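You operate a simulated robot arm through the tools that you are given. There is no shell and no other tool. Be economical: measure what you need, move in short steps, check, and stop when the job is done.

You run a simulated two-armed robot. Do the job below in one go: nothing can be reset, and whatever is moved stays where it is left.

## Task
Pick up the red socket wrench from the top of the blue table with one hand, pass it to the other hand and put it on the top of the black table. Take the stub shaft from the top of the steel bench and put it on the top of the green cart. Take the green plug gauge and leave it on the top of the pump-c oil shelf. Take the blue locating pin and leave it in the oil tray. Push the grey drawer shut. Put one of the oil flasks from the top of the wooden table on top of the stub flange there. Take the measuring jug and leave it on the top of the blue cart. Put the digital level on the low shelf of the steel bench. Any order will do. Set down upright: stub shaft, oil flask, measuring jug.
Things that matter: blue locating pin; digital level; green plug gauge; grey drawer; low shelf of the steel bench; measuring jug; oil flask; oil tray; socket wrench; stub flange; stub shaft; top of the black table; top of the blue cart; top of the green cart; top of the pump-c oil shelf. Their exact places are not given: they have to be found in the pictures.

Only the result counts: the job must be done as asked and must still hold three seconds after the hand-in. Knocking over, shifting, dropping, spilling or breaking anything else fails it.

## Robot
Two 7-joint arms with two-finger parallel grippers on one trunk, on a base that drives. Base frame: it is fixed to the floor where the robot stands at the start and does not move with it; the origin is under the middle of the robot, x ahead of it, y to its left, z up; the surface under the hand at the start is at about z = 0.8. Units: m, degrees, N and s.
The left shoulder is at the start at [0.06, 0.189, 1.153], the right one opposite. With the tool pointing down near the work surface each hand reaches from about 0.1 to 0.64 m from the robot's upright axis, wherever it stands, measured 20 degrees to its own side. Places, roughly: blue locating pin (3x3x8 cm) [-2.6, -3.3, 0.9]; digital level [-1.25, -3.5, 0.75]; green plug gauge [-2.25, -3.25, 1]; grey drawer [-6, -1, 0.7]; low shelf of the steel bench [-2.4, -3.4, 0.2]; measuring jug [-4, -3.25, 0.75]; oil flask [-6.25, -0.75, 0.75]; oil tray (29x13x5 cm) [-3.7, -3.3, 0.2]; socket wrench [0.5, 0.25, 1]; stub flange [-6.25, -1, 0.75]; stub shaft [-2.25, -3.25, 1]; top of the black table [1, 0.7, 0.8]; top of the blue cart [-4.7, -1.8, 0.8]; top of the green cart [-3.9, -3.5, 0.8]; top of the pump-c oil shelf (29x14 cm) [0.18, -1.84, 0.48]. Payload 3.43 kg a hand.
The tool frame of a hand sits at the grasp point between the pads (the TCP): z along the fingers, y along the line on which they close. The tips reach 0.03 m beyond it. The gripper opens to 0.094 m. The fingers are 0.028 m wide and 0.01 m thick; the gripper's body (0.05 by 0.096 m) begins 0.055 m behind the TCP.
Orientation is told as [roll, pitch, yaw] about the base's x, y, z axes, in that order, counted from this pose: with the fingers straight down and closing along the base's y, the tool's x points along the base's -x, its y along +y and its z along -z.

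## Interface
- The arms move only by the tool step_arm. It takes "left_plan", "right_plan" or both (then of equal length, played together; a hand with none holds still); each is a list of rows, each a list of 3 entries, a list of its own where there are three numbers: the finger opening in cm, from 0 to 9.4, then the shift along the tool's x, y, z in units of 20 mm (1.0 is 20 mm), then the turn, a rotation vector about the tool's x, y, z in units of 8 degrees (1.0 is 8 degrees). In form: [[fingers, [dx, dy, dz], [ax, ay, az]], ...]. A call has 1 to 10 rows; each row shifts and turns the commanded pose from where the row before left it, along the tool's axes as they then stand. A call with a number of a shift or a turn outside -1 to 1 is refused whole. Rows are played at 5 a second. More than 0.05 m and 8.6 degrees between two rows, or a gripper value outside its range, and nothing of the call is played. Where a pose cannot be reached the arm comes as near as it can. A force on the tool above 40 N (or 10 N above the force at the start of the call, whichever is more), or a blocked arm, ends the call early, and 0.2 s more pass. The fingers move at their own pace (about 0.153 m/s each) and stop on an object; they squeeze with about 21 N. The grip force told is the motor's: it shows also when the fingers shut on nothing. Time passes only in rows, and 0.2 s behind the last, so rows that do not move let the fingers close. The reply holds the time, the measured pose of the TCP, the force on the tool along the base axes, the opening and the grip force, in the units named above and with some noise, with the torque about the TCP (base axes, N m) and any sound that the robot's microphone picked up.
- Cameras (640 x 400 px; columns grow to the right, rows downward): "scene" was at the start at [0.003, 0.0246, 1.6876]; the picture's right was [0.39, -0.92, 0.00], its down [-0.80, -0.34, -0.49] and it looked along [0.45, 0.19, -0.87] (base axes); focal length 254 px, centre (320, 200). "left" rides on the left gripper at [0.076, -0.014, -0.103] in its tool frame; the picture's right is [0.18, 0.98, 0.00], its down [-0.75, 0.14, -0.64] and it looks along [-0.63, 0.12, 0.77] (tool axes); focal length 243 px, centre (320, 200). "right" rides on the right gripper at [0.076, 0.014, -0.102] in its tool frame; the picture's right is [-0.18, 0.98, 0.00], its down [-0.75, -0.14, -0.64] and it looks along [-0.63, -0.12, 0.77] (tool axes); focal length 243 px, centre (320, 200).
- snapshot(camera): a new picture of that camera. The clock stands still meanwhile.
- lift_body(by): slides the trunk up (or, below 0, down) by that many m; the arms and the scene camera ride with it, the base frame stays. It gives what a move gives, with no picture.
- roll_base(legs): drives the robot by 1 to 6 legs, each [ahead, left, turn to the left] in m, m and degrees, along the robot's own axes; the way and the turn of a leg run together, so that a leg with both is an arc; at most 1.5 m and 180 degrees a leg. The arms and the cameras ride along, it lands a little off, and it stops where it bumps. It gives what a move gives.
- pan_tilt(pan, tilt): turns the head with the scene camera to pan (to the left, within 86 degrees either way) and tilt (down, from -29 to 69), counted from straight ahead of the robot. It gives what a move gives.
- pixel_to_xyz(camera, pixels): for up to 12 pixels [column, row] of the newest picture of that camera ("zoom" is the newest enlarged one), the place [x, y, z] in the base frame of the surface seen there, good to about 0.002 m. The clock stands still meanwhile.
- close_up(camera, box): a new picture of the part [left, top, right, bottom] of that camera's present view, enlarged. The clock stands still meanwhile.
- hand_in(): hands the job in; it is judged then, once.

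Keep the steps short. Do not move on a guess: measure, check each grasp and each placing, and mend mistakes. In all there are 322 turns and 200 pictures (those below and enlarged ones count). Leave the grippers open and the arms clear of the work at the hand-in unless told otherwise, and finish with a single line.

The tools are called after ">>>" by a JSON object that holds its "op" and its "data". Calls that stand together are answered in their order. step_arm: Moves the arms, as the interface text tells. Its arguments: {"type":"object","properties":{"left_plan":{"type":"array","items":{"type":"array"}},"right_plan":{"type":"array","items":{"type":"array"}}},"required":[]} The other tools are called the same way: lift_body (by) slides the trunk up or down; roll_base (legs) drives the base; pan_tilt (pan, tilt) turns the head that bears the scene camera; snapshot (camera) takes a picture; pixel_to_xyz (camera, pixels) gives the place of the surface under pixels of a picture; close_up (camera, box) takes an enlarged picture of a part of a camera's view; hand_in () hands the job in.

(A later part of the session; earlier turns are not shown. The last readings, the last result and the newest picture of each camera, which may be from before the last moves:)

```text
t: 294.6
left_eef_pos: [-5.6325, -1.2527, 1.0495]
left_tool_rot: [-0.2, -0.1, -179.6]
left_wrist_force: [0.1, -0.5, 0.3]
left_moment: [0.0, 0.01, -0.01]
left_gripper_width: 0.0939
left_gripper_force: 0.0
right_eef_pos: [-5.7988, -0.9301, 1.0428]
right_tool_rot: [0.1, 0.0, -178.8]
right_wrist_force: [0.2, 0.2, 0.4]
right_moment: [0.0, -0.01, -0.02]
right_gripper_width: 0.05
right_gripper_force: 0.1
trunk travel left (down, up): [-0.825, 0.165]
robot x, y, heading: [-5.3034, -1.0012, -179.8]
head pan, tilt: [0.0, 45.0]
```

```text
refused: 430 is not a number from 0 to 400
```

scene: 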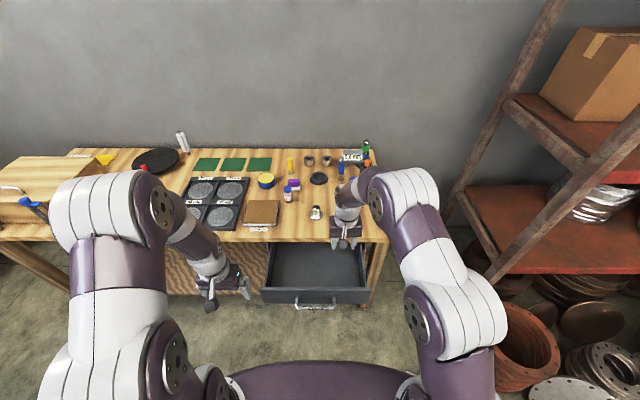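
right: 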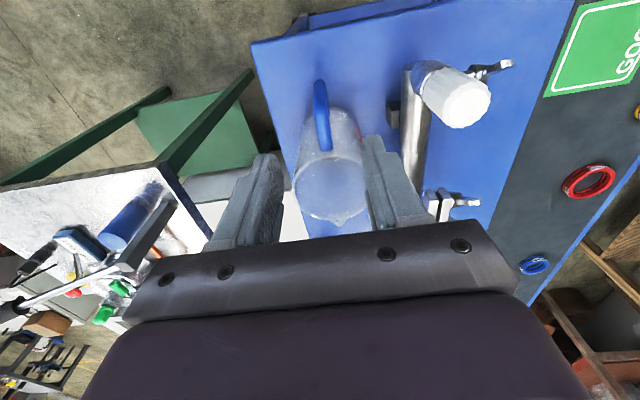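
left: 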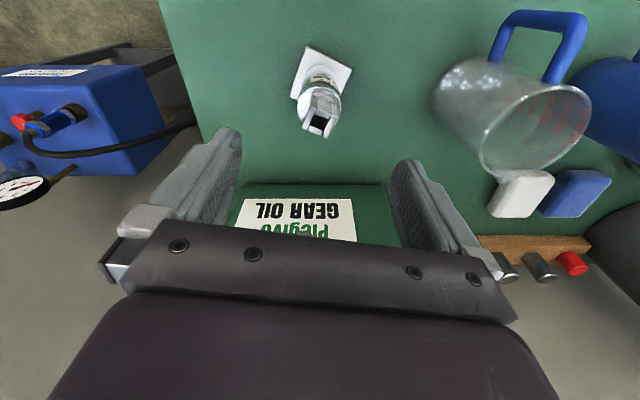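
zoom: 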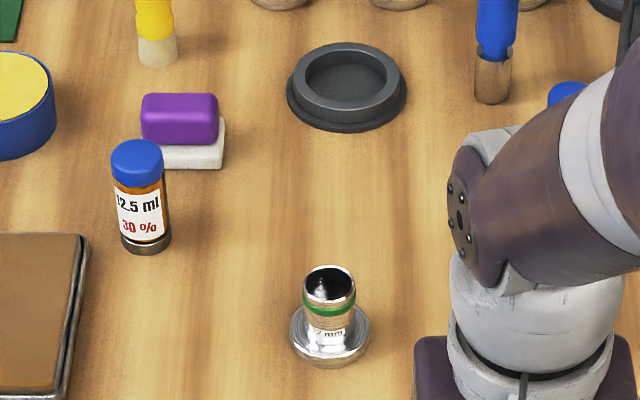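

The stub flange is the silver piece at (330,320) of the zoom; the flask with blue cap at (140,200). Measure both.

>>> {"op": "pixel_to_xyz", "data": {"camera": "zoom", "pixels": [[330, 275], [306, 285], [353, 285], [330, 302], [330, 290], [330, 345], [298, 340], [365, 340], [138, 145], [138, 175], [140, 215], [147, 248]]}}

>>> {"op": "pixel_to_xyz", "data": {"camera": "scene", "pixels": [[265, 297], [368, 297], [315, 305], [318, 293], [300, 240], [318, 250], [365, 250], [272, 250], [320, 285]]}}

```text
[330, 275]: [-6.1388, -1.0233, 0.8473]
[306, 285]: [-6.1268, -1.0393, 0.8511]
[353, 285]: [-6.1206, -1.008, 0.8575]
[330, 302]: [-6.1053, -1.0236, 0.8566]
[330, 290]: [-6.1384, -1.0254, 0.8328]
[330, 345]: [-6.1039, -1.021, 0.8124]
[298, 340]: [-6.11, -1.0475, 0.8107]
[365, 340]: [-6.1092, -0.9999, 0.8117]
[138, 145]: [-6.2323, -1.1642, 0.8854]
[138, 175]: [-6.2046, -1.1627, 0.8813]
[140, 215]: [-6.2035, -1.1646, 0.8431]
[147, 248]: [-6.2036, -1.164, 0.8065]
```

```text
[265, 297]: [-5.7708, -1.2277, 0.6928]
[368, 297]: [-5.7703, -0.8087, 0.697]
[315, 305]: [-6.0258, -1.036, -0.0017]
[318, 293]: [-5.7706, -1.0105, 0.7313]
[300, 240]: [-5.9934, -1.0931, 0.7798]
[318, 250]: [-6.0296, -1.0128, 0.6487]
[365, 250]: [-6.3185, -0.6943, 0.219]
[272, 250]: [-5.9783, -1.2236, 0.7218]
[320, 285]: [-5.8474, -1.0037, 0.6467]
```

Flask axis ≈(-6.2205, -1.163), top 0.886; flange stub axis ≈(-6.122, -1.0235), top z 0.857. Drawer front at x -5.77, y -1.228…-0.80, top z 0.731. First the drawer: close the right fingers, tilt forward 44°, and draw back to in front of it.

>>> {"op": "step_arm", "data": {"right_plan": [[0, [0, 0, 0], [0, -1, 0]], [0, [0, 0, 0], [0, -1, 0]], [0, [0, 0, 0], [0, -1, 0]], [0, [0, 0, 0], [0, -1, 0]], [0, [0, 0, 0], [0, -1, 0]], [0, [0, 0, 0], [0, -0.5, 0]]]}}

>>> {"op": "step_arm", "data": {"right_plan": [[0, [0.75, 0.7, -0.72], [0, 0, 0]], [0, [0.75, 0.7, -0.72], [0, 0, 0]], [0, [0.75, 0.7, -0.72], [0, 0, 0]], [0, [0.75, 0.7, -0.72], [0, 0, 0]], [0, [0.75, 0.7, -0.72], [0, 0, 0]], [0, [0.75, 0.7, -0.72], [0, 0, 0]]]}}

```text
t: 296.0
left_eef_pos: [-5.6325, -1.2533, 1.0486]
left_tool_rot: [-0.1, 0.0, -179.6]
left_wrist_force: [-0.1, 0.0, -0.2]
left_moment: [0.0, 0.01, 0.0]
left_gripper_width: 0.0941
left_gripper_force: 0.1
right_eef_pos: [-5.7995, -0.9262, 1.0428]
right_tool_rot: [-1.3, -39.7, -178.7]
right_wrist_force: [-0.4, 0.2, 0.0]
right_moment: [-0.02, -0.01, -0.02]
right_gripper_width: 0.0
right_gripper_force: 21.0
right hand out of reach, approached as far as the arm can: row 6
trunk travel left (down, up): [-0.825, 0.165]
robot x, y, heading: [-5.3054, -1.0036, -179.7]
head pan, tilt: [0.0, 45.0]
```

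```text
t: 297.4
left_eef_pos: [-5.6318, -1.2539, 1.0497]
left_tool_rot: [-0.1, -0.2, -179.7]
left_wrist_force: [-0.4, 0.0, 0.8]
left_moment: [0.04, -0.01, 0.02]
left_gripper_width: 0.0938
left_gripper_force: 0.1
right_eef_pos: [-5.6724, -1.0096, 1.0499]
right_tool_rot: [-1.1, -39.7, -178.6]
right_wrist_force: [0.7, -0.2, -0.7]
right_moment: [0.01, 0.02, -0.01]
right_gripper_width: 0.0001
right_gripper_force: 21.0
trunk travel left (down, up): [-0.825, 0.165]
robot x, y, heading: [-5.3012, -1.0041, -179.7]
head pan, tilt: [0.0, 45.0]
```

Lower the trunk 0.32 m, so the fingertips face the upper part of the drawer front.

>>> {"op": "lift_body", "data": {"by": -0.32}}

>>> {"op": "snapshot", "data": {"camera": "scene"}}

>>> {"op": "snapshot", "data": {"camera": "right"}}

```text
t: 300.6
left_eef_pos: [-5.6316, -1.2527, 0.7291]
left_tool_rot: [-0.2, -0.1, -179.6]
left_wrist_force: [0.6, 0.0, 1.2]
left_moment: [0.01, 0.01, -0.01]
left_gripper_width: 0.0941
left_gripper_force: 0.1
right_eef_pos: [-5.6726, -1.0088, 0.7297]
right_tool_rot: [-1.2, -39.7, -178.7]
right_wrist_force: [-0.2, -0.1, -0.7]
right_moment: [0.0, 0.01, 0.01]
right_gripper_width: 0.0
right_gripper_force: 20.8
trunk travel left (down, up): [-0.505, 0.485]
robot x, y, heading: [-5.3006, -0.9999, -179.8]
head pan, tilt: [0.0, 45.0]
```

```text
75 pictures are left
```

scene: 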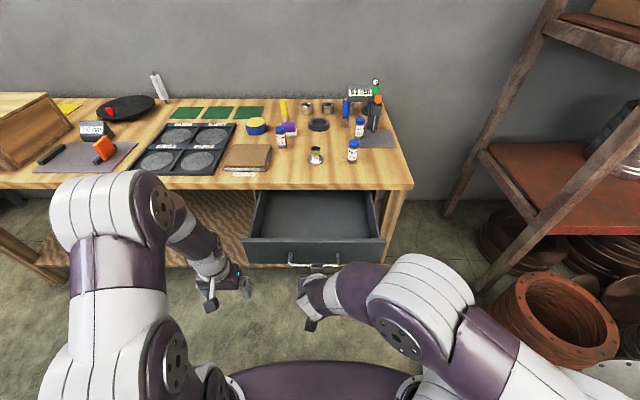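

```text
74 pictures are left
```

right: 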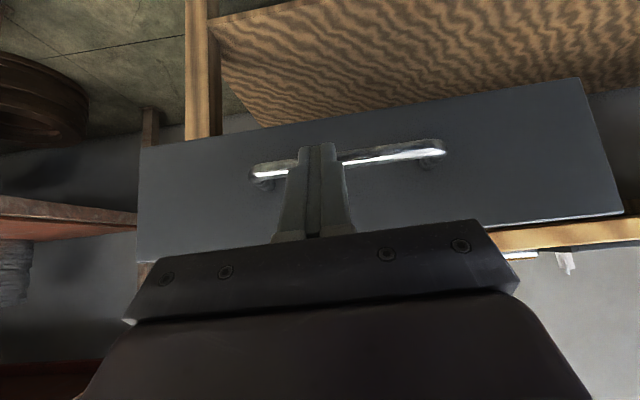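

Check where the handle is relative to the fingertips.

>>> {"op": "pixel_to_xyz", "data": {"camera": "right", "pixels": [[400, 155], [265, 172], [360, 130], [250, 220], [450, 210], [500, 225], [170, 200]]}}

```text
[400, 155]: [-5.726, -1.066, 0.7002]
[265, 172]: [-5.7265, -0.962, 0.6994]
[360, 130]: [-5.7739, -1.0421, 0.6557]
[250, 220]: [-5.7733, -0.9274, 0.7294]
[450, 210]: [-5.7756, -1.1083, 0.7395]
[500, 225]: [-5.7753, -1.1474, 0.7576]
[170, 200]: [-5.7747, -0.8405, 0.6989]
```

The handle is at z 0.70 in line with the tips. Raise 3 cm so the tips meet the panel above the handle, then push forward with the arm.

>>> {"op": "step_arm", "data": {"right_plan": [[0, [-0.64, 0, -0.77], [0, 0, 0]], [0, [-0.32, 0, -0.38], [0, 0, 0]], [0, [-0.77, 0, 0.64], [0, 0, 0]], [0, [-0.77, 0, 0.64], [0, 0, 0]], [0, [-0.77, 0, 0.64], [0, 0, 0]], [0, [-0.77, 0, 0.64], [0, 0, 0]], [0, [-0.77, 0, 0.64], [0, 0, 0]], [0, [-0.77, 0, 0.64], [0, 0, 0]], [0, [-0.77, 0, 0.64], [0, 0, 0]]]}}

>>> {"op": "snapshot", "data": {"camera": "scene"}}

```text
t: 302.6
left_eef_pos: [-5.6324, -1.254, 0.7283]
left_tool_rot: [0.0, 0.0, -179.6]
left_wrist_force: [-0.7, -0.3, 1.4]
left_moment: [-0.01, -0.01, 0.02]
left_gripper_width: 0.0939
left_gripper_force: 0.0
right_eef_pos: [-5.8128, -1.0127, 0.7583]
right_tool_rot: [-1.3, -39.6, -178.7]
right_wrist_force: [0.1, 0.3, 0.5]
right_moment: [0.02, -0.02, 0.0]
right_gripper_width: 0.0002
right_gripper_force: 21.2
trunk travel left (down, up): [-0.505, 0.485]
robot x, y, heading: [-5.2991, -1.0017, -179.8]
head pan, tilt: [0.0, 45.0]
```

```text
73 pictures are left
```

scene: 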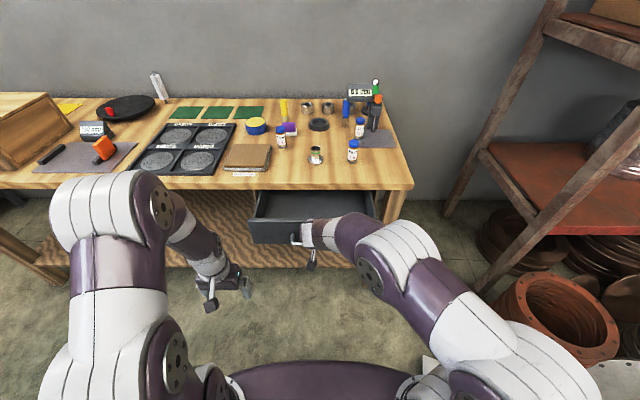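

The drawer is moving in. Keep pushing up to 15 cm more; the force limit will stop it when shut.

>>> {"op": "step_arm", "data": {"right_plan": [[0, [-0.77, 0, 0.64], [0, 0, 0]], [0, [-0.77, 0, 0.64], [0, 0, 0]], [0, [-0.77, 0, 0.64], [0, 0, 0]], [0, [-0.77, 0, 0.64], [0, 0, 0]], [0, [-0.77, 0, 0.64], [0, 0, 0]], [0, [-0.77, 0, 0.64], [0, 0, 0]]]}}

>>> {"op": "close_up", "data": {"camera": "scene", "box": [220, 130, 420, 280]}}

```text
t: 304.0
left_eef_pos: [-5.633, -1.2533, 0.7296]
left_tool_rot: [-0.1, -0.1, -179.6]
left_wrist_force: [0.3, 0.3, -0.3]
left_moment: [0.0, 0.01, -0.01]
left_gripper_width: 0.094
left_gripper_force: 0.1
right_eef_pos: [-5.9351, -1.0131, 0.7575]
right_tool_rot: [-1.2, -39.6, -178.7]
right_wrist_force: [0.4, 0.1, -0.7]
right_moment: [-0.03, -0.02, -0.01]
right_gripper_width: 0.0001
right_gripper_force: 20.8
trunk travel left (down, up): [-0.505, 0.485]
robot x, y, heading: [-5.3011, -1.0048, -179.7]
head pan, tilt: [0.0, 45.0]
```

```text
2.67 times, centred on (320, 205) of scene
```

zoom: 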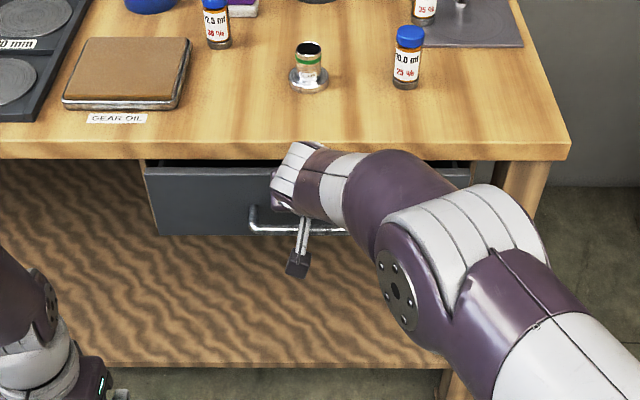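

>>> {"op": "pixel_to_xyz", "data": {"camera": "zoom", "pixels": [[200, 148], [100, 150], [200, 190], [180, 210], [165, 165], [148, 190], [250, 140], [480, 150]]}}

>>> {"op": "step_arm", "data": {"right_plan": [[0, [-0.385, 0, 0.32], [0, 0, 0]], [0, [-0.385, 0, 0.32], [0, 0, 0]], [0, [-0.385, 0, 0.32], [0, 0, 0]]]}}

```text
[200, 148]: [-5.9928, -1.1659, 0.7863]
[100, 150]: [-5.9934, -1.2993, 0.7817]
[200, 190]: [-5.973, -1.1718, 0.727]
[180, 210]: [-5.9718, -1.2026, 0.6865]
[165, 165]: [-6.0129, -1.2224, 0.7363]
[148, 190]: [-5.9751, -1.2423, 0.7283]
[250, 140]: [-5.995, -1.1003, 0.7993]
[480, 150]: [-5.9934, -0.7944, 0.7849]
```

```text
t: 304.8
left_eef_pos: [-5.6326, -1.2539, 0.7295]
left_tool_rot: [-0.1, -0.1, -179.6]
left_wrist_force: [-0.2, 1.1, 0.9]
left_moment: [0.01, -0.04, 0.01]
left_gripper_width: 0.094
left_gripper_force: 0.0
right_eef_pos: [-5.9655, -1.0129, 0.7596]
right_tool_rot: [-1.2, -39.6, -178.8]
right_wrist_force: [0.0, 0.3, 0.3]
right_moment: [-0.01, -0.02, 0.0]
right_gripper_width: 0.0001
right_gripper_force: 21.3
trunk travel left (down, up): [-0.505, 0.485]
robot x, y, heading: [-5.3036, -1.0016, -179.6]
head pan, tilt: [0.0, 45.0]
```

Still free-moving. Continue in 1 cm steps until resistance.

>>> {"op": "step_arm", "data": {"right_plan": [[0, [-0.385, 0, 0.32], [0, 0, 0]], [0, [-0.385, 0, 0.32], [0, 0, 0]]]}}

>>> {"op": "close_up", "data": {"camera": "scene", "box": [240, 150, 400, 250]}}

>>> {"op": "pixel_to_xyz", "data": {"camera": "zoom", "pixels": [[160, 180], [160, 150], [100, 180], [140, 200], [300, 150]]}}

```text
t: 305.6
left_eef_pos: [-5.6287, -1.2533, 0.7318]
left_tool_rot: [-0.1, -0.4, -179.6]
left_wrist_force: [-0.3, 0.2, 0.4]
left_moment: [-0.01, -0.01, 0.0]
left_gripper_width: 0.094
left_gripper_force: 0.0
right_eef_pos: [-5.9779, -1.0132, 0.7595]
right_tool_rot: [-1.4, -39.5, -178.7]
right_wrist_force: [23.2, 1.0, 10.2]
right_moment: [-0.01, -0.02, -0.06]
right_gripper_width: 0.0
right_gripper_force: 21.0
trunk travel left (down, up): [-0.505, 0.485]
robot x, y, heading: [-5.3006, -1.0012, -179.7]
head pan, tilt: [0.0, 45.0]
stopped in row 2 (right hand): the force on the tool passed its limit at 40 N (the readings are from after the stop); the commanded pose is now the measured one
```

```text
4.00 times, centred on (320, 200) of scene
```

zoom: 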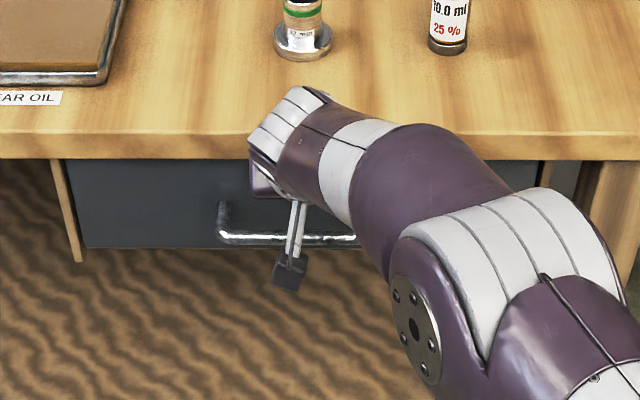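

```text
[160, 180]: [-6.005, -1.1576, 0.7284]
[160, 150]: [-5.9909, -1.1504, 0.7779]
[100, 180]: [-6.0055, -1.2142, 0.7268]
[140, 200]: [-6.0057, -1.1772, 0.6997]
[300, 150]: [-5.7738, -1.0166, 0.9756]
```

Stopped at 40 N with the panel at x≈-6.005. Check it against the side posts to confirm it's shut; pull the hand back first.

>>> {"op": "step_arm", "data": {"right_plan": [[0, [0.77, 0, -0.64], [0, 0, 0]], [0, [0.77, 0, -0.64], [0, 0, 0]], [0, [0.77, 0, -0.64], [0, 0, 0]], [0, [0.77, 0, -0.64], [0, 0, 0]], [0, [0.77, 0, -0.64], [0, 0, 0]], [0, [0.77, 0, -0.64], [0, 0, 0]], [0, [0.77, 0, -0.64], [0, 0, 0]], [0, [0.77, 0, -0.64], [0, 0, 0]], [0, [0.77, 0, -0.64], [0, 0, 0]]]}}

>>> {"op": "close_up", "data": {"camera": "scene", "box": [240, 130, 420, 270]}}

>>> {"op": "pixel_to_xyz", "data": {"camera": "zoom", "pixels": [[58, 220], [100, 220], [70, 250], [300, 230], [440, 250], [410, 220]]}}

```text
t: 307.6
left_eef_pos: [-5.6316, -1.2529, 0.7296]
left_tool_rot: [0.0, -0.2, -179.6]
left_wrist_force: [0.8, 0.2, -0.1]
left_moment: [0.01, 0.03, -0.01]
left_gripper_width: 0.094
left_gripper_force: 0.1
right_eef_pos: [-5.7993, -1.0116, 0.7591]
right_tool_rot: [-1.4, -39.2, -178.8]
right_wrist_force: [-0.3, 0.1, 0.1]
right_moment: [-0.03, -0.02, -0.02]
right_gripper_width: 0.0001
right_gripper_force: 21.1
trunk travel left (down, up): [-0.505, 0.485]
robot x, y, heading: [-5.2976, -1.0012, -179.8]
head pan, tilt: [0.0, 45.0]
```

```text
2.86 times, centred on (330, 200) of scene
```

zoom: 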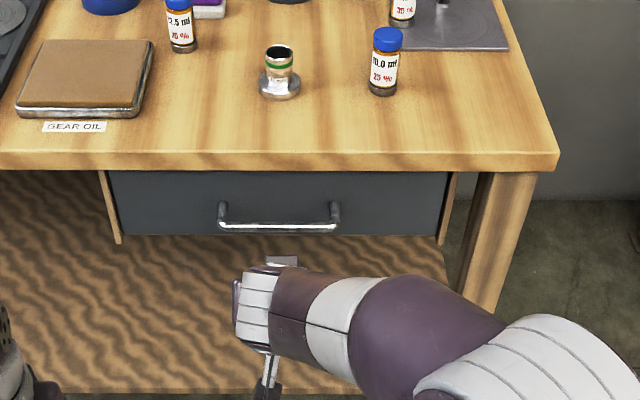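

```text
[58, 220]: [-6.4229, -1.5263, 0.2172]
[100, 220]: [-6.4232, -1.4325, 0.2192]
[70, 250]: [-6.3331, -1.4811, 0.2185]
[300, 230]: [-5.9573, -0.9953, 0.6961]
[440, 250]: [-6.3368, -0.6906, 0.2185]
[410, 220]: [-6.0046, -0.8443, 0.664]
```

The drawer is shut. Raise the trunk 0.32 m, reduce the right hand's tilt to ~23° and open it; then measure the nearest flask ("10.0 ml 25 %").

>>> {"op": "lift_body", "data": {"by": 0.32}}

>>> {"op": "step_arm", "data": {"right_plan": [[6.5, [0, 0, 0], [0, 1, 0]], [6.5, [0, 0, 0], [0, 1, 0]], [6.5, [0, 0, 0], [0.17, 0, 0]]]}}

>>> {"op": "roll_base", "data": {"legs": [[0.13, 0, 0]]}}

>>> {"op": "snapshot", "data": {"camera": "right"}}

>>> {"op": "snapshot", "data": {"camera": "scene"}}

```text
t: 310.7
left_eef_pos: [-5.6315, -1.252, 1.0503]
left_tool_rot: [-0.1, -0.1, -179.6]
left_wrist_force: [0.2, -0.6, 0.2]
left_moment: [0.0, 0.0, -0.02]
left_gripper_width: 0.0941
left_gripper_force: 0.0
right_eef_pos: [-5.8007, -1.0118, 1.0795]
right_tool_rot: [-1.4, -39.3, -178.7]
right_wrist_force: [-0.3, 0.6, -0.9]
right_moment: [-0.01, -0.02, 0.04]
right_gripper_width: 0.0
right_gripper_force: 20.6
trunk travel left (down, up): [-0.825, 0.165]
robot x, y, heading: [-5.2969, -1.0029, -179.8]
head pan, tilt: [0.0, 45.0]
```

```text
t: 311.5
left_eef_pos: [-5.6306, -1.2534, 1.05]
left_tool_rot: [-0.1, -0.3, -179.6]
left_wrist_force: [-0.4, 0.0, 0.3]
left_moment: [0.04, 0.01, 0.0]
left_gripper_width: 0.094
left_gripper_force: 0.0
right_eef_pos: [-5.8012, -1.0126, 1.0795]
right_tool_rot: [-2.4, -23.2, -179.1]
right_wrist_force: [-0.1, 0.8, 0.0]
right_moment: [-0.01, -0.02, 0.0]
right_gripper_width: 0.0648
right_gripper_force: 0.1
trunk travel left (down, up): [-0.825, 0.165]
robot x, y, heading: [-5.3012, -1.0006, -179.7]
head pan, tilt: [0.0, 45.0]
```

```text
t: 312.8
left_eef_pos: [-5.7625, -1.255, 1.0499]
left_tool_rot: [-0.1, -0.2, -179.5]
left_wrist_force: [-0.1, -0.2, 0.0]
left_moment: [0.0, -0.02, 0.02]
left_gripper_width: 0.094
left_gripper_force: 0.1
right_eef_pos: [-5.9303, -1.0153, 1.0781]
right_tool_rot: [-2.5, -23.3, -179.0]
right_wrist_force: [-0.1, 0.2, 0.1]
right_moment: [0.01, -0.01, 0.0]
right_gripper_width: 0.0652
right_gripper_force: 0.1
trunk travel left (down, up): [-0.825, 0.165]
robot x, y, heading: [-5.4346, -1.0058, -179.3]
head pan, tilt: [0.0, 45.0]
```

```text
69 pictures are left
```

right: 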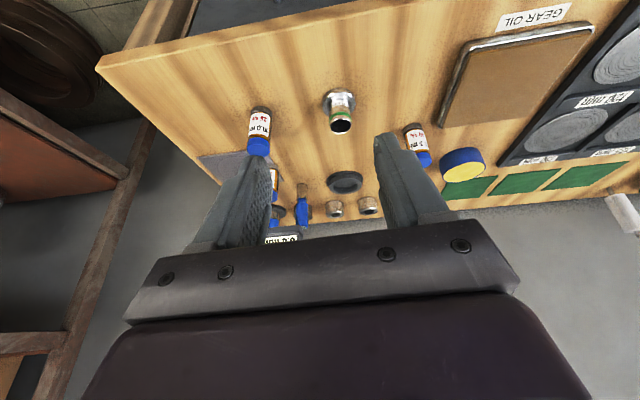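

```text
68 pictures are left
```

scene: 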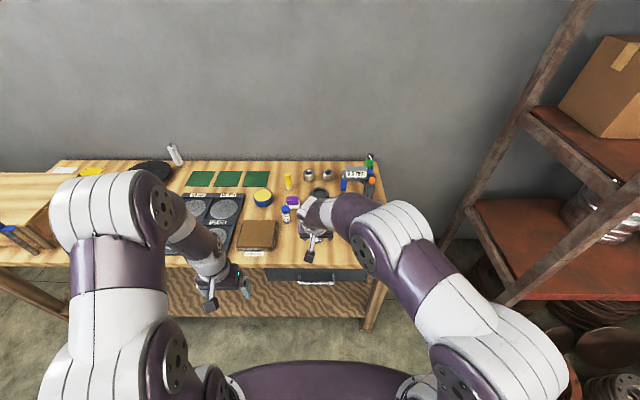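

Measure the "10.0 ml" flask and the stub from the right camera.

>>> {"op": "close_up", "data": {"camera": "right", "box": [220, 70, 380, 170]}}

>>> {"op": "pixel_to_xyz", "data": {"camera": "zoom", "pixels": [[150, 290], [150, 320], [155, 220], [165, 155], [120, 290], [185, 290], [475, 100], [480, 180], [480, 215], [455, 215], [505, 215], [480, 250]]}}

```text
4.00 times, centred on (300, 120) of right
```

zoom: 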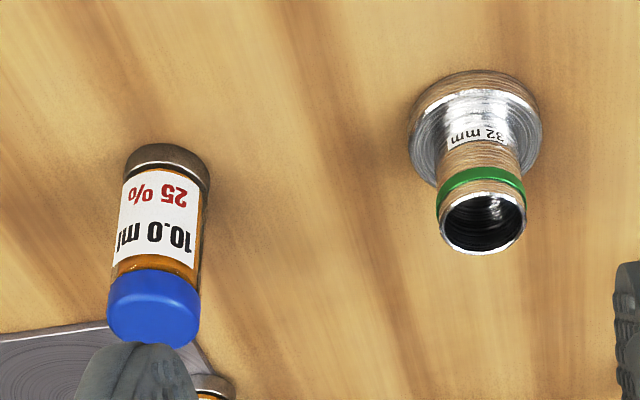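

```text
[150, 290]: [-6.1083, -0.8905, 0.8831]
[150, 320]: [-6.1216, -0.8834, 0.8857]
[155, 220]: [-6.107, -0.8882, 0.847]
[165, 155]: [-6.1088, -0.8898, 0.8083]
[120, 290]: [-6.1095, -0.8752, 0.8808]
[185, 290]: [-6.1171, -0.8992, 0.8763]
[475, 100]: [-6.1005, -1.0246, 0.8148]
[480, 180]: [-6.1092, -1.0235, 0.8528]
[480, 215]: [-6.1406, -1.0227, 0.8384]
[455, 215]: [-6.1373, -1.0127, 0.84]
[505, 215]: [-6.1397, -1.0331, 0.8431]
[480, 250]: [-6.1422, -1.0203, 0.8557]
```

Fix the small roll, and go to the pre-grasp 10 cm above the flask along the tool axis.

>>> {"op": "step_arm", "data": {"right_plan": [[6, [0, 0, 0], [-0.3, 0, 0]], [6, [-0.49, -0.7, 0], [0, 0, 0]], [6, [-0.49, -0.7, 1], [0, 0, 0]], [6, [-0.49, -0.7, 1], [0, 0, 0]], [6, [-0.49, -0.7, 1], [0, 0, 0]], [6, [-0.49, -0.7, 1], [0, 0, 0]], [6, [-0.49, -0.7, 1], [0, 0, 0]], [6, [-0.49, -0.7, 1], [0, 0, 0]], [6, [-0.49, -0.7, 1], [0, 0, 0]], [6, [-0.49, -0.7, 1], [0, 0, 0]]]}}

>>> {"op": "snapshot", "data": {"camera": "right"}}

```text
t: 315.0
left_eef_pos: [-5.7636, -1.2542, 1.0491]
left_tool_rot: [-0.1, -0.1, -179.5]
left_wrist_force: [0.9, -0.8, -0.3]
left_moment: [-0.01, 0.02, 0.01]
left_gripper_width: 0.0941
left_gripper_force: 0.0
right_eef_pos: [-6.08, -0.8922, 0.9662]
right_tool_rot: [-0.1, -23.2, -179.0]
right_wrist_force: [-0.3, -1.0, -0.3]
right_moment: [-0.03, 0.01, -0.03]
right_gripper_width: 0.06
right_gripper_force: 0.1
trunk travel left (down, up): [-0.825, 0.165]
robot x, y, heading: [-5.4322, -1.0049, -179.6]
head pan, tilt: [0.0, 45.0]
```

```text
66 pictures are left
```

right: 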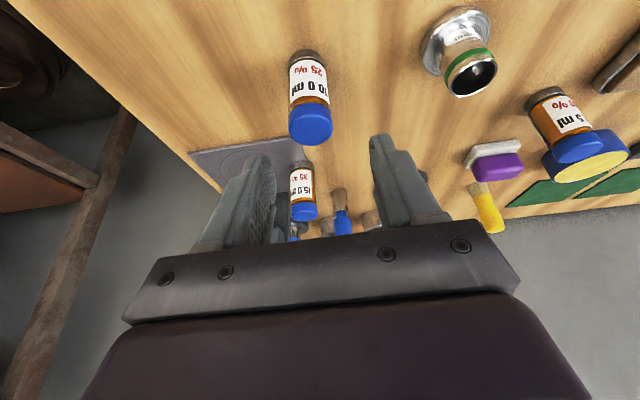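

>>> {"op": "pixel_to_xyz", "data": {"camera": "right", "pixels": [[311, 125], [293, 120], [330, 120], [310, 90], [292, 85], [327, 85], [308, 56], [303, 200]]}}

```text
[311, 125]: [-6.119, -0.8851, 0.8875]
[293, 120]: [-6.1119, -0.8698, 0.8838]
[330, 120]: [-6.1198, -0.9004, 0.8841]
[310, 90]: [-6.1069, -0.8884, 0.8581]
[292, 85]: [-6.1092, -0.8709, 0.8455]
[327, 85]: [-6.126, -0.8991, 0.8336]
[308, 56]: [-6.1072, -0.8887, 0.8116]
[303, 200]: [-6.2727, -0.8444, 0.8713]
```

Approach along the tool axis 12.5 cm and close.

>>> {"op": "step_arm", "data": {"right_plan": [[6, [0.06, -0.1, 1], [0, 0, 0]], [6, [0.06, -0.1, 1], [0, 0, 0]], [6, [0.06, -0.1, 1], [0, 0, 0]], [6, [0.06, 0, 1], [0, 0, 0]], [6, [0.06, 0, 1], [0, 0, 0]], [6, [0.06, 0, 1], [0, 0, 0]], [6, [0, 0, 0.27], [0, 0, 0]]]}}

>>> {"op": "snapshot", "data": {"camera": "right"}}

```text
t: 316.6
left_eef_pos: [-5.7634, -1.2541, 1.0504]
left_tool_rot: [-0.1, -0.1, -179.5]
left_wrist_force: [-0.3, 1.0, -0.4]
left_moment: [0.0, 0.01, -0.01]
left_gripper_width: 0.0943
left_gripper_force: 0.0
right_eef_pos: [-6.1228, -0.8851, 0.8491]
right_tool_rot: [-0.2, -23.2, -179.0]
right_wrist_force: [0.5, 0.1, 0.5]
right_moment: [0.0, -0.03, 0.0]
right_gripper_width: 0.0598
right_gripper_force: 0.0
trunk travel left (down, up): [-0.825, 0.165]
robot x, y, heading: [-5.4346, -1.0049, -179.7]
head pan, tilt: [0.0, 45.0]
```

```text
65 pictures are left
```

right: 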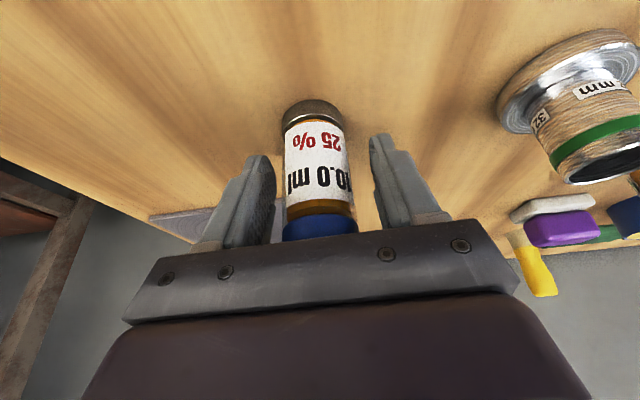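

Good. Close and lift 10 cm straight up.

>>> {"op": "step_arm", "data": {"right_plan": [[0, [0, 0, 0], [0, 0, 0]], [0, [0, 0, 0], [0, 0, 0]], [0, [0, 0, 0], [0, 0, 0]], [0, [-0.1, 0, -0.23], [0, 0, 0]], [0, [-0.39, 0, -0.92], [0, 0, 0]], [0, [-0.39, 0, -0.92], [0, 0, 0]], [0, [-0.39, 0, -0.92], [0, 0, 0]], [0, [-0.39, 0, -0.92], [0, 0, 0]]]}}

>>> {"op": "snapshot", "data": {"camera": "right"}}

```text
t: 318.4
left_eef_pos: [-5.763, -1.2543, 1.0493]
left_tool_rot: [0.0, -0.1, -179.5]
left_wrist_force: [0.5, -0.1, -0.1]
left_moment: [0.0, 0.02, 0.03]
left_gripper_width: 0.0938
left_gripper_force: 0.1
right_eef_pos: [-6.1211, -0.8843, 0.9339]
right_tool_rot: [-0.1, -23.2, -179.0]
right_wrist_force: [-0.3, 0.3, -0.8]
right_moment: [-0.02, 0.01, -0.02]
right_gripper_width: 0.0408
right_gripper_force: 20.7
trunk travel left (down, up): [-0.825, 0.165]
robot x, y, heading: [-5.433, -1.0056, -179.7]
head pan, tilt: [0.0, 45.0]
```

```text
64 pictures are left
```

right: 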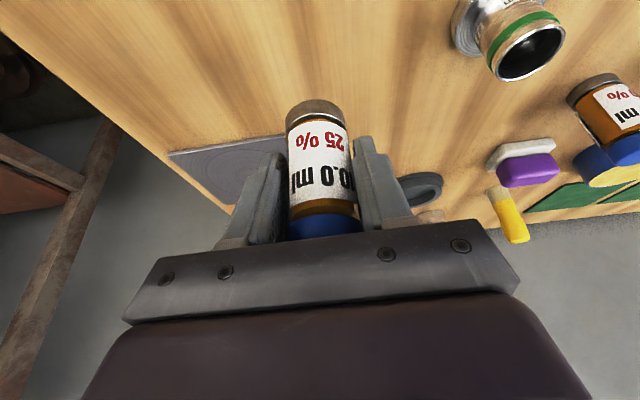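

Held (0.041 wide). Measure the flask's position relative to the hand.

>>> {"op": "pixel_to_xyz", "data": {"camera": "right", "pixels": [[318, 140], [318, 170], [316, 118], [300, 140], [340, 140], [315, 103]]}}

>>> {"op": "close_up", "data": {"camera": "scene", "box": [260, 160, 380, 260]}}

```text
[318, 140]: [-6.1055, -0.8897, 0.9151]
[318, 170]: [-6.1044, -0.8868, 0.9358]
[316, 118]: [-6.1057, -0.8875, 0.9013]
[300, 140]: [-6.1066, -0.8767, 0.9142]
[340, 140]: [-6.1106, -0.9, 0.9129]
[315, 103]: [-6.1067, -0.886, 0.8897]
```

```text
4.00 times, centred on (320, 210) of scene
```

zoom: 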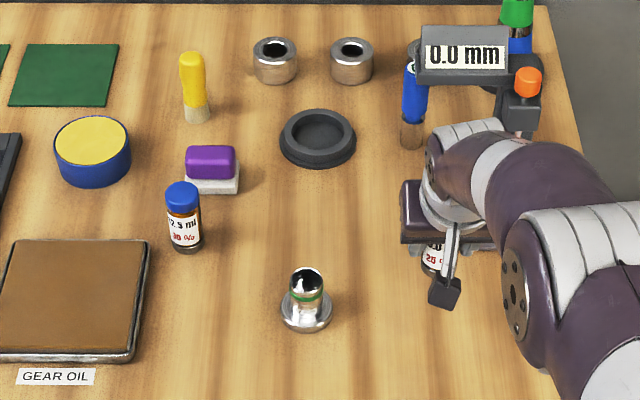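

Flask axis is 4 mm ahead of the TCP; its bottom is 50 mm below. Shift 13.9 cm sideways to over the stub, and look.

>>> {"op": "step_arm", "data": {"right_plan": [[0, [0, 0.99, 0], [0, 0, 0]], [0, [0, 0.99, 0], [0, 0, 0]], [0, [0, 0.99, 0], [0, 0, 0]], [0, [0, 0.99, 0], [0, 0, 0]], [0, [0, 0.99, 0], [0, 0, 0]], [0, [0, 0.99, 0], [0, 0, 0]], [0, [-0.04, 1, 0.02], [0, 0, 0]], [0, [0, 0, 0], [0, 0, 0]]]}}

>>> {"op": "snapshot", "data": {"camera": "right"}}

>>> {"op": "close_up", "data": {"camera": "scene", "box": [260, 160, 380, 260]}}

```text
t: 320.2
left_eef_pos: [-5.7624, -1.2545, 1.05]
left_tool_rot: [-0.1, -0.1, -179.4]
left_wrist_force: [0.4, 0.0, 0.0]
left_moment: [-0.01, -0.01, 0.0]
left_gripper_width: 0.0939
left_gripper_force: 0.2
right_eef_pos: [-6.1151, -1.0229, 0.9332]
right_tool_rot: [-0.1, -23.2, -178.9]
right_wrist_force: [-0.3, -0.3, -0.8]
right_moment: [0.02, -0.01, 0.04]
right_gripper_width: 0.0407
right_gripper_force: 21.4
right hand out of reach, approached as far as the arm can: row 7
trunk travel left (down, up): [-0.825, 0.165]
robot x, y, heading: [-5.4332, -1.0025, -179.6]
head pan, tilt: [0.0, 45.0]
```

```text
62 pictures are left
```

right: 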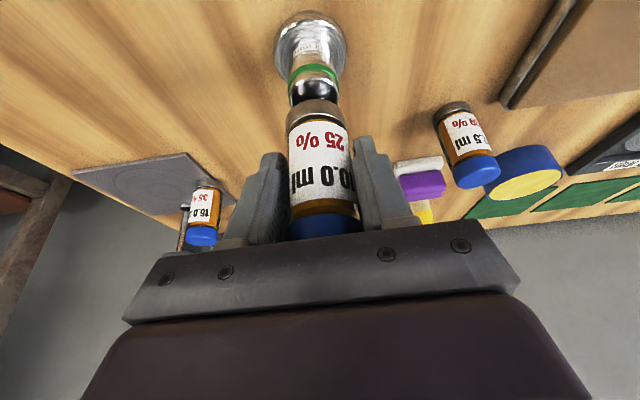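

```text
4.00 times, centred on (320, 210) of scene
```

zoom: 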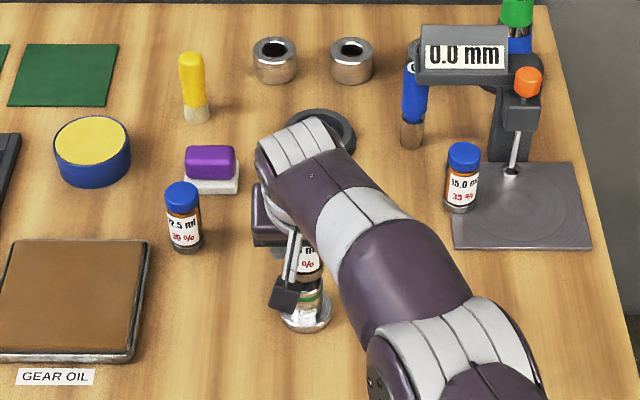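

Slightly short in reach; lowering improves it. Lower 2 cm with 4.5 mm forward and check.

>>> {"op": "step_arm", "data": {"right_plan": [[0, [0.1, 0.01, 0.5], [0, 0, 0]], [0, [0.09, 0, 0.5], [0, 0, 0]], [0, [0, 0, 0], [0, 0, 0]]]}}

>>> {"op": "close_up", "data": {"camera": "right", "box": [240, 0, 400, 200]}}

>>> {"op": "close_up", "data": {"camera": "scene", "box": [300, 200, 350, 250]}}

```text
t: 321.0
left_eef_pos: [-5.7625, -1.2547, 1.0493]
left_tool_rot: [-0.1, -0.1, -179.6]
left_wrist_force: [0.4, 0.7, -0.6]
left_moment: [0.01, 0.02, -0.01]
left_gripper_width: 0.094
left_gripper_force: 0.1
right_eef_pos: [-6.1079, -1.0214, 0.9186]
right_tool_rot: [-0.1, -23.2, -179.0]
right_wrist_force: [1.2, -0.4, -1.3]
right_moment: [-0.01, -0.02, 0.01]
right_gripper_width: 0.0408
right_gripper_force: 21.0
right hand out of reach, approached as far as the arm can: row 1, 2
trunk travel left (down, up): [-0.825, 0.165]
robot x, y, heading: [-5.4362, -1.0036, -179.7]
head pan, tilt: [0.0, 45.0]
```

```text
2.00 times, centred on (320, 100) of right
```

zoom: 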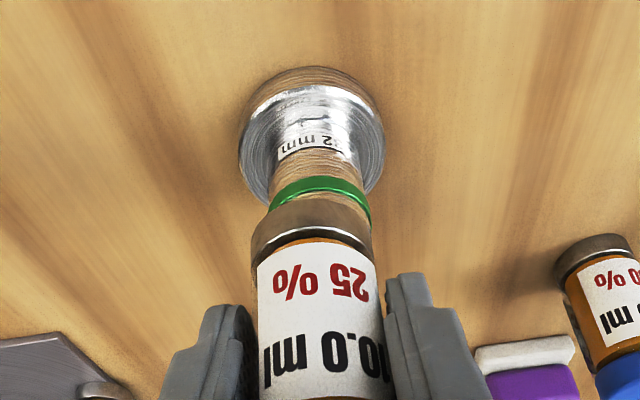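

```text
8.00 times, centred on (325, 225) of scene
```

zoom: 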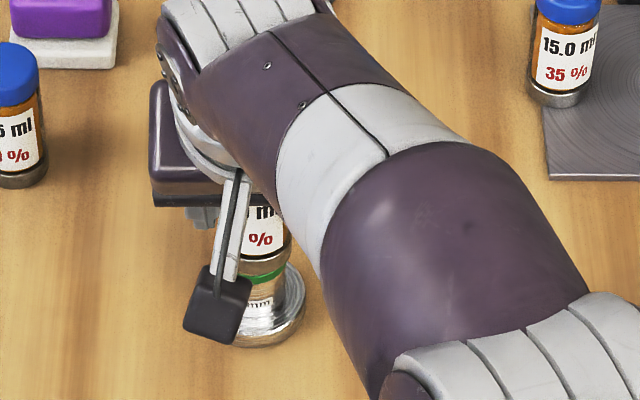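

Out of reach by ~1 cm, so drive the base 3.5 cm ahead (flask bottom is 1 cm above the stub).

>>> {"op": "roll_base", "data": {"legs": [[0.035, 0, 0]]}}

```text
t: 321.9
left_eef_pos: [-5.7934, -1.2549, 1.0507]
left_tool_rot: [-0.1, -0.4, -179.4]
left_wrist_force: [0.3, -0.3, 0.2]
left_moment: [0.0, 0.02, 0.03]
left_gripper_width: 0.0941
left_gripper_force: 0.1
right_eef_pos: [-6.1393, -1.021, 0.9199]
right_tool_rot: [-0.1, -23.5, -179.1]
right_wrist_force: [0.1, -0.2, -0.4]
right_moment: [0.03, 0.0, -0.02]
right_gripper_width: 0.0408
right_gripper_force: 21.4
trunk travel left (down, up): [-0.825, 0.165]
robot x, y, heading: [-5.4684, -1.0048, -179.3]
head pan, tilt: [0.0, 45.0]
```

Bring the hand back 2 cm to x -6.1195.

>>> {"op": "step_arm", "data": {"right_plan": [[0, [0.91, 0.1, -0.39], [0, 0, 0]], [0, [0, 0, 0], [0, 0, 0]], [0, [0, 0, 0], [0, 0, 0]]]}}

>>> {"op": "close_up", "data": {"camera": "right", "box": [240, 0, 400, 200]}}

>>> {"op": "pixel_to_xyz", "data": {"camera": "zoom", "pixels": [[320, 230], [270, 240], [365, 240], [320, 190], [275, 200], [368, 200], [310, 150], [320, 280], [250, 260], [378, 270]]}}

```text
t: 322.7
left_eef_pos: [-5.799, -1.2549, 1.0496]
left_tool_rot: [-0.1, -0.1, -179.5]
left_wrist_force: [-1.2, -0.6, 0.4]
left_moment: [0.0, 0.05, 0.04]
left_gripper_width: 0.0942
left_gripper_force: 0.0
right_eef_pos: [-6.1249, -1.0208, 0.9161]
right_tool_rot: [-0.1, -23.1, -179.0]
right_wrist_force: [0.1, -0.2, -1.0]
right_moment: [0.0, -0.03, 0.01]
right_gripper_width: 0.0409
right_gripper_force: 20.9
trunk travel left (down, up): [-0.825, 0.165]
robot x, y, heading: [-5.467, -1.0076, -179.6]
head pan, tilt: [0.0, 45.0]
```

```text
2.00 times, centred on (320, 100) of right
```

zoom: 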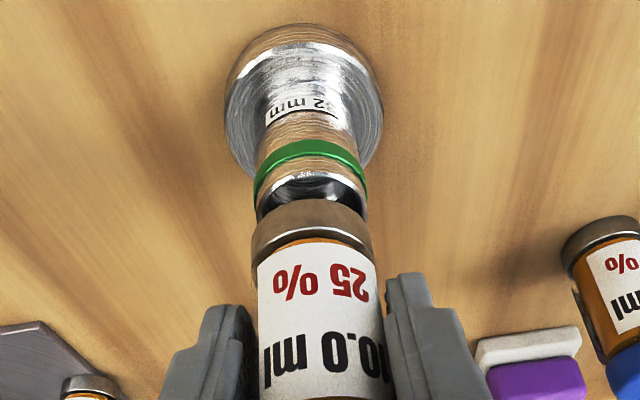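

```text
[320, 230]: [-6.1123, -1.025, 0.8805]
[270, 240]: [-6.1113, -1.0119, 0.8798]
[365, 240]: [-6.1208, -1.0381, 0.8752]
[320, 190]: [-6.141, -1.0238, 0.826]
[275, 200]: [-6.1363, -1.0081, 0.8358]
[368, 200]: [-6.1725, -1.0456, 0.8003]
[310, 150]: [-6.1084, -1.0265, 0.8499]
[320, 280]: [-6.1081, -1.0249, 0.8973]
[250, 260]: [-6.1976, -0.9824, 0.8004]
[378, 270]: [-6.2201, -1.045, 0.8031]
```

Fine alignment: 5 mm back and 2.4 mm sideways.

>>> {"op": "step_arm", "data": {"right_plan": [[0, [0.24, 0.12, -0.1], [0, 0, 0]], [0, [0, 0, 0], [0, 0, 0]]]}}

```text
t: 323.3
left_eef_pos: [-5.7971, -1.2551, 1.0498]
left_tool_rot: [-0.1, -0.2, -179.5]
left_wrist_force: [-0.1, 0.2, -0.6]
left_moment: [-0.02, 0.05, -0.04]
left_gripper_width: 0.0938
left_gripper_force: 0.2
right_eef_pos: [-6.1177, -1.024, 0.9169]
right_tool_rot: [-0.2, -23.1, -179.0]
right_wrist_force: [0.4, -0.4, -1.1]
right_moment: [-0.02, 0.02, 0.0]
right_gripper_width: 0.0406
right_gripper_force: 21.2
trunk travel left (down, up): [-0.825, 0.165]
robot x, y, heading: [-5.4645, -0.9979, -179.6]
head pan, tilt: [0.0, 45.0]
```

Lower 8 mm, then 1–2 mm steps to contact.

>>> {"op": "step_arm", "data": {"right_plan": [[0, [0.05, 0, 0.2], [0, 0, 0]], [0, [0.04, 0, 0.2], [0, 0, 0]], [0, [0, 0, 0], [0, 0, 0]]]}}

>>> {"op": "close_up", "data": {"camera": "right", "box": [240, 0, 400, 200]}}

```text
t: 324.1
left_eef_pos: [-5.7971, -1.2546, 1.0488]
left_tool_rot: [-0.2, -0.1, -179.5]
left_wrist_force: [0.4, -0.5, 0.3]
left_moment: [0.0, 0.0, 0.03]
left_gripper_width: 0.0939
left_gripper_force: 0.0
right_eef_pos: [-6.1183, -1.0253, 0.9078]
right_tool_rot: [-0.1, -23.2, -179.0]
right_wrist_force: [0.2, 0.0, -0.8]
right_moment: [0.03, 0.0, 0.0]
right_gripper_width: 0.0407
right_gripper_force: 20.9
trunk travel left (down, up): [-0.825, 0.165]
robot x, y, heading: [-5.4676, -1.0037, -179.5]
head pan, tilt: [0.0, 45.0]
```

```text
2.00 times, centred on (320, 100) of right
```

zoom: 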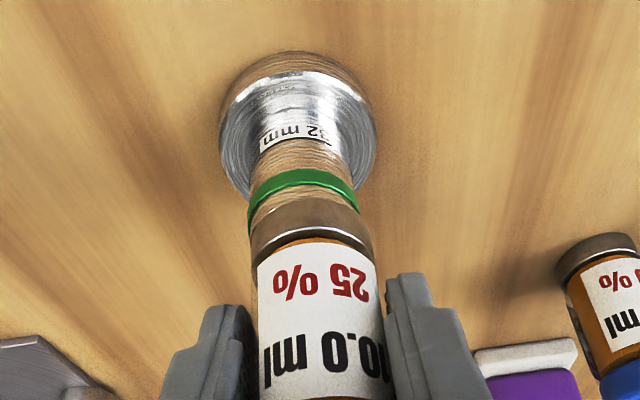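

>>> {"op": "step_arm", "data": {"right_plan": [[0, [0.02, -0.07, 0.05], [0, 0, 0]], [0, [0.02, 0, 0.05], [0, 0, 0]], [0, [0, 0, 0], [0, 0, 0]]]}}

```text
t: 324.9
left_eef_pos: [-5.7967, -1.2548, 1.0496]
left_tool_rot: [-0.1, -0.1, -179.5]
left_wrist_force: [-0.4, -1.2, 0.0]
left_moment: [0.01, 0.01, -0.02]
left_gripper_width: 0.0938
left_gripper_force: 0.0
right_eef_pos: [-6.1196, -1.0238, 0.9073]
right_tool_rot: [0.0, -23.3, -179.0]
right_wrist_force: [-0.4, -0.4, 0.1]
right_moment: [0.0, 0.04, 0.05]
right_gripper_width: 0.0407
right_gripper_force: 21.4
trunk travel left (down, up): [-0.825, 0.165]
robot x, y, heading: [-5.4685, -1.0007, -179.7]
head pan, tilt: [0.0, 45.0]
```

>>> {"op": "step_arm", "data": {"right_plan": [[0, [0.04, 0, 0.09], [0, 0, 0]], [0, [0, 0, 0], [0, 0, 0]]]}}

```text
t: 325.5
left_eef_pos: [-5.7961, -1.2538, 1.051]
left_tool_rot: [-0.1, -0.3, -179.5]
left_wrist_force: [0.1, 0.1, 0.3]
left_moment: [0.01, 0.01, -0.01]
left_gripper_width: 0.0939
left_gripper_force: 0.0
right_eef_pos: [-6.1203, -1.0236, 0.9072]
right_tool_rot: [0.0, -23.5, -179.0]
right_wrist_force: [-0.3, 2.7, 8.7]
right_moment: [0.1, 0.06, -0.01]
right_gripper_width: 0.0408
right_gripper_force: 21.1
trunk travel left (down, up): [-0.825, 0.165]
robot x, y, heading: [-5.4667, -1.0009, -179.8]
head pan, tilt: [0.0, 45.0]
```

Contact (+9 N). Open gently and withdraw along the tool axis.

>>> {"op": "step_arm", "data": {"right_plan": [[0, [-0.01, 0, -0.04], [0, 0, 0]], [4.6, [0, 0, 0], [0, 0, 0]], [6.5, [0, 0, 0], [0, 0, 0]], [6.5, [0, 0, 0], [0, 0, 0]], [6.5, [0, 0, -0.5], [0, 0, 0]], [6.5, [0, 0, -1], [0, 0, 0]], [6.5, [0, 0, -1], [0, 0, 0]], [6.5, [0, 0, -1], [0, 0, 0]], [6.5, [0, 0, -1], [0, 0, 0]]]}}

>>> {"op": "snapshot", "data": {"camera": "right"}}

>>> {"op": "close_up", "data": {"camera": "scene", "box": [280, 180, 370, 260]}}

```text
t: 327.5
left_eef_pos: [-5.7969, -1.2543, 1.0501]
left_tool_rot: [-0.2, -0.2, -179.5]
left_wrist_force: [0.0, -0.3, 0.3]
left_moment: [0.0, 0.02, 0.02]
left_gripper_width: 0.0941
left_gripper_force: 0.0
right_eef_pos: [-6.0817, -1.0224, 0.9905]
right_tool_rot: [-0.1, -23.3, -179.0]
right_wrist_force: [0.4, -0.1, 0.3]
right_moment: [0.01, -0.01, -0.01]
right_gripper_width: 0.0647
right_gripper_force: 0.0
trunk travel left (down, up): [-0.825, 0.165]
robot x, y, heading: [-5.4668, -1.0019, -179.5]
head pan, tilt: [0.0, 45.0]
```

```text
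56 pictures are left
```

right: 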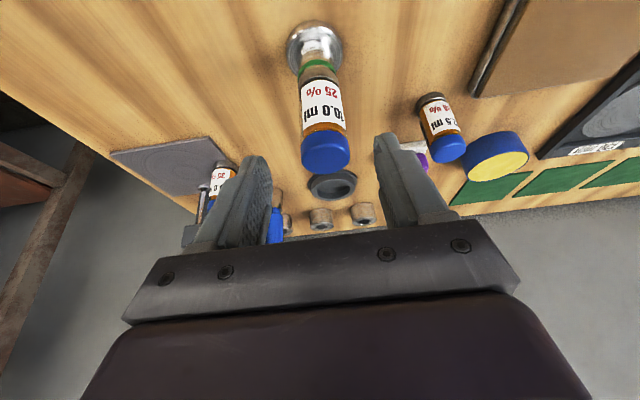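

```text
5.00 times, centred on (325, 220) of scene
```

zoom: 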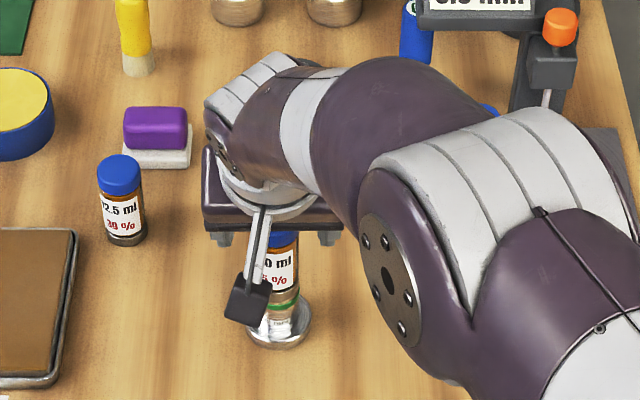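

Flask stands on the flange. Draw the right hand further up/back and back the base off a little, then verify.

>>> {"op": "step_arm", "data": {"right_plan": [[6.5, [0, 0, -1], [0, 0, 0]], [6.5, [0.5, 0, -1], [0, 0, 0]], [6.5, [0.9, 0, -0.4], [0, 0, 0]], [6.5, [0.9, 0, -0.4], [0, 0, 0]], [6.5, [0.9, 0, -0.4], [0, 0, 0]], [6.5, [0.9, 0, -0.4], [0, 0, 0]]]}}

>>> {"op": "roll_base", "data": {"legs": [[-0.12, 0, 0]]}}

>>> {"op": "close_up", "data": {"camera": "scene", "box": [220, 140, 420, 290]}}

```text
t: 328.9
left_eef_pos: [-5.7969, -1.2553, 1.0513]
left_tool_rot: [-0.2, -0.2, -179.5]
left_wrist_force: [0.0, 0.2, -0.2]
left_moment: [0.02, 0.01, 0.03]
left_gripper_width: 0.0938
left_gripper_force: 0.2
right_eef_pos: [-5.9792, -1.0197, 1.0234]
right_tool_rot: [-0.2, -23.2, -178.9]
right_wrist_force: [-0.4, -1.4, 1.1]
right_moment: [-0.03, -0.04, 0.0]
right_gripper_width: 0.065
right_gripper_force: 0.1
trunk travel left (down, up): [-0.825, 0.165]
robot x, y, heading: [-5.4633, -1.0031, -179.7]
head pan, tilt: [0.0, 45.0]
```

```text
t: 330.1
left_eef_pos: [-5.6762, -1.2524, 1.0486]
left_tool_rot: [-0.1, -0.1, -179.6]
left_wrist_force: [-0.5, -0.1, -0.1]
left_moment: [0.0, 0.02, 0.02]
left_gripper_width: 0.0941
left_gripper_force: 0.1
right_eef_pos: [-5.8591, -1.0192, 1.0233]
right_tool_rot: [-0.1, -23.2, -179.1]
right_wrist_force: [-0.8, 0.6, 1.1]
right_moment: [0.03, 0.03, -0.02]
right_gripper_width: 0.0648
right_gripper_force: 0.0
trunk travel left (down, up): [-0.825, 0.165]
robot x, y, heading: [-5.3463, -1.0014, -179.8]
head pan, tilt: [0.0, 45.0]
```

```text
2.67 times, centred on (320, 215) of scene
```

zoom: 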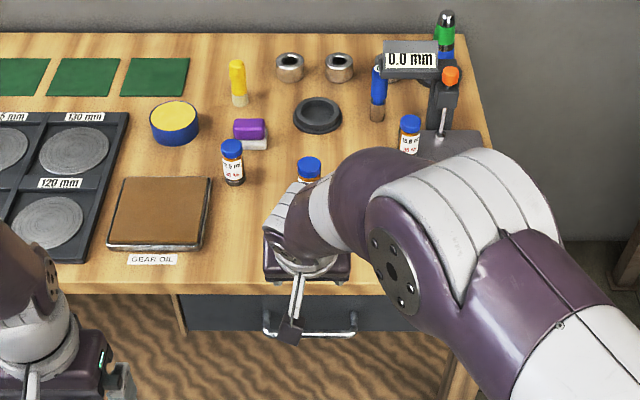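

Everything there is fine. Un-tilt and retract the right hand, then drive back toward the steel bench: ahead 0.08, strafe left 1.66, reverse 1.5 + 0.6.

>>> {"op": "step_arm", "data": {"right_plan": [[6.5, [0, 0, 0], [0, 1, 0]], [6.5, [0, 0, 0], [0, 1, 0]], [6.5, [0, 0, 0], [0, 0.9, 0]], [6.5, [1, -0.8, -0.5], [0, 0, 0]], [6.5, [1, -0.8, -0.5], [0, 0, 0]], [6.5, [1, -0.8, 0], [0, 0, 0]], [6.5, [1, -0.8, 0], [0, 0, 0]]]}}

>>> {"op": "roll_base", "data": {"legs": [[0.09, 0, 0], [0, 0.83, 0], [0, 0.83, 0]]}}

```text
t: 331.7
left_eef_pos: [-5.6764, -1.253, 1.0501]
left_tool_rot: [-0.2, -0.2, -179.5]
left_wrist_force: [0.3, -0.3, 0.0]
left_moment: [-0.02, -0.02, 0.0]
left_gripper_width: 0.0939
left_gripper_force: 0.0
right_eef_pos: [-5.7802, -0.9563, 1.043]
right_tool_rot: [-0.1, -0.1, -179.1]
right_wrist_force: [0.0, 0.1, 0.2]
right_moment: [-0.01, 0.01, 0.0]
right_gripper_width: 0.0652
right_gripper_force: 0.1
trunk travel left (down, up): [-0.825, 0.165]
robot x, y, heading: [-5.3444, -1.0009, -179.3]
head pan, tilt: [0.0, 45.0]
```

```text
t: 341.0
left_eef_pos: [-5.7682, -2.9462, 1.049]
left_tool_rot: [-0.1, 0.0, 179.8]
left_wrist_force: [0.7, -0.4, 0.3]
left_moment: [-0.02, -0.04, 0.02]
left_gripper_width: 0.0939
left_gripper_force: 0.0
right_eef_pos: [-5.8715, -2.648, 1.0428]
right_tool_rot: [-0.1, 0.0, -179.7]
right_wrist_force: [0.9, 0.2, -0.4]
right_moment: [-0.02, 0.0, -0.03]
right_gripper_width: 0.0649
right_gripper_force: 0.0
trunk travel left (down, up): [-0.825, 0.165]
robot x, y, heading: [-5.4319, -2.6979, 179.7]
head pan, tilt: [0.0, 45.0]
```

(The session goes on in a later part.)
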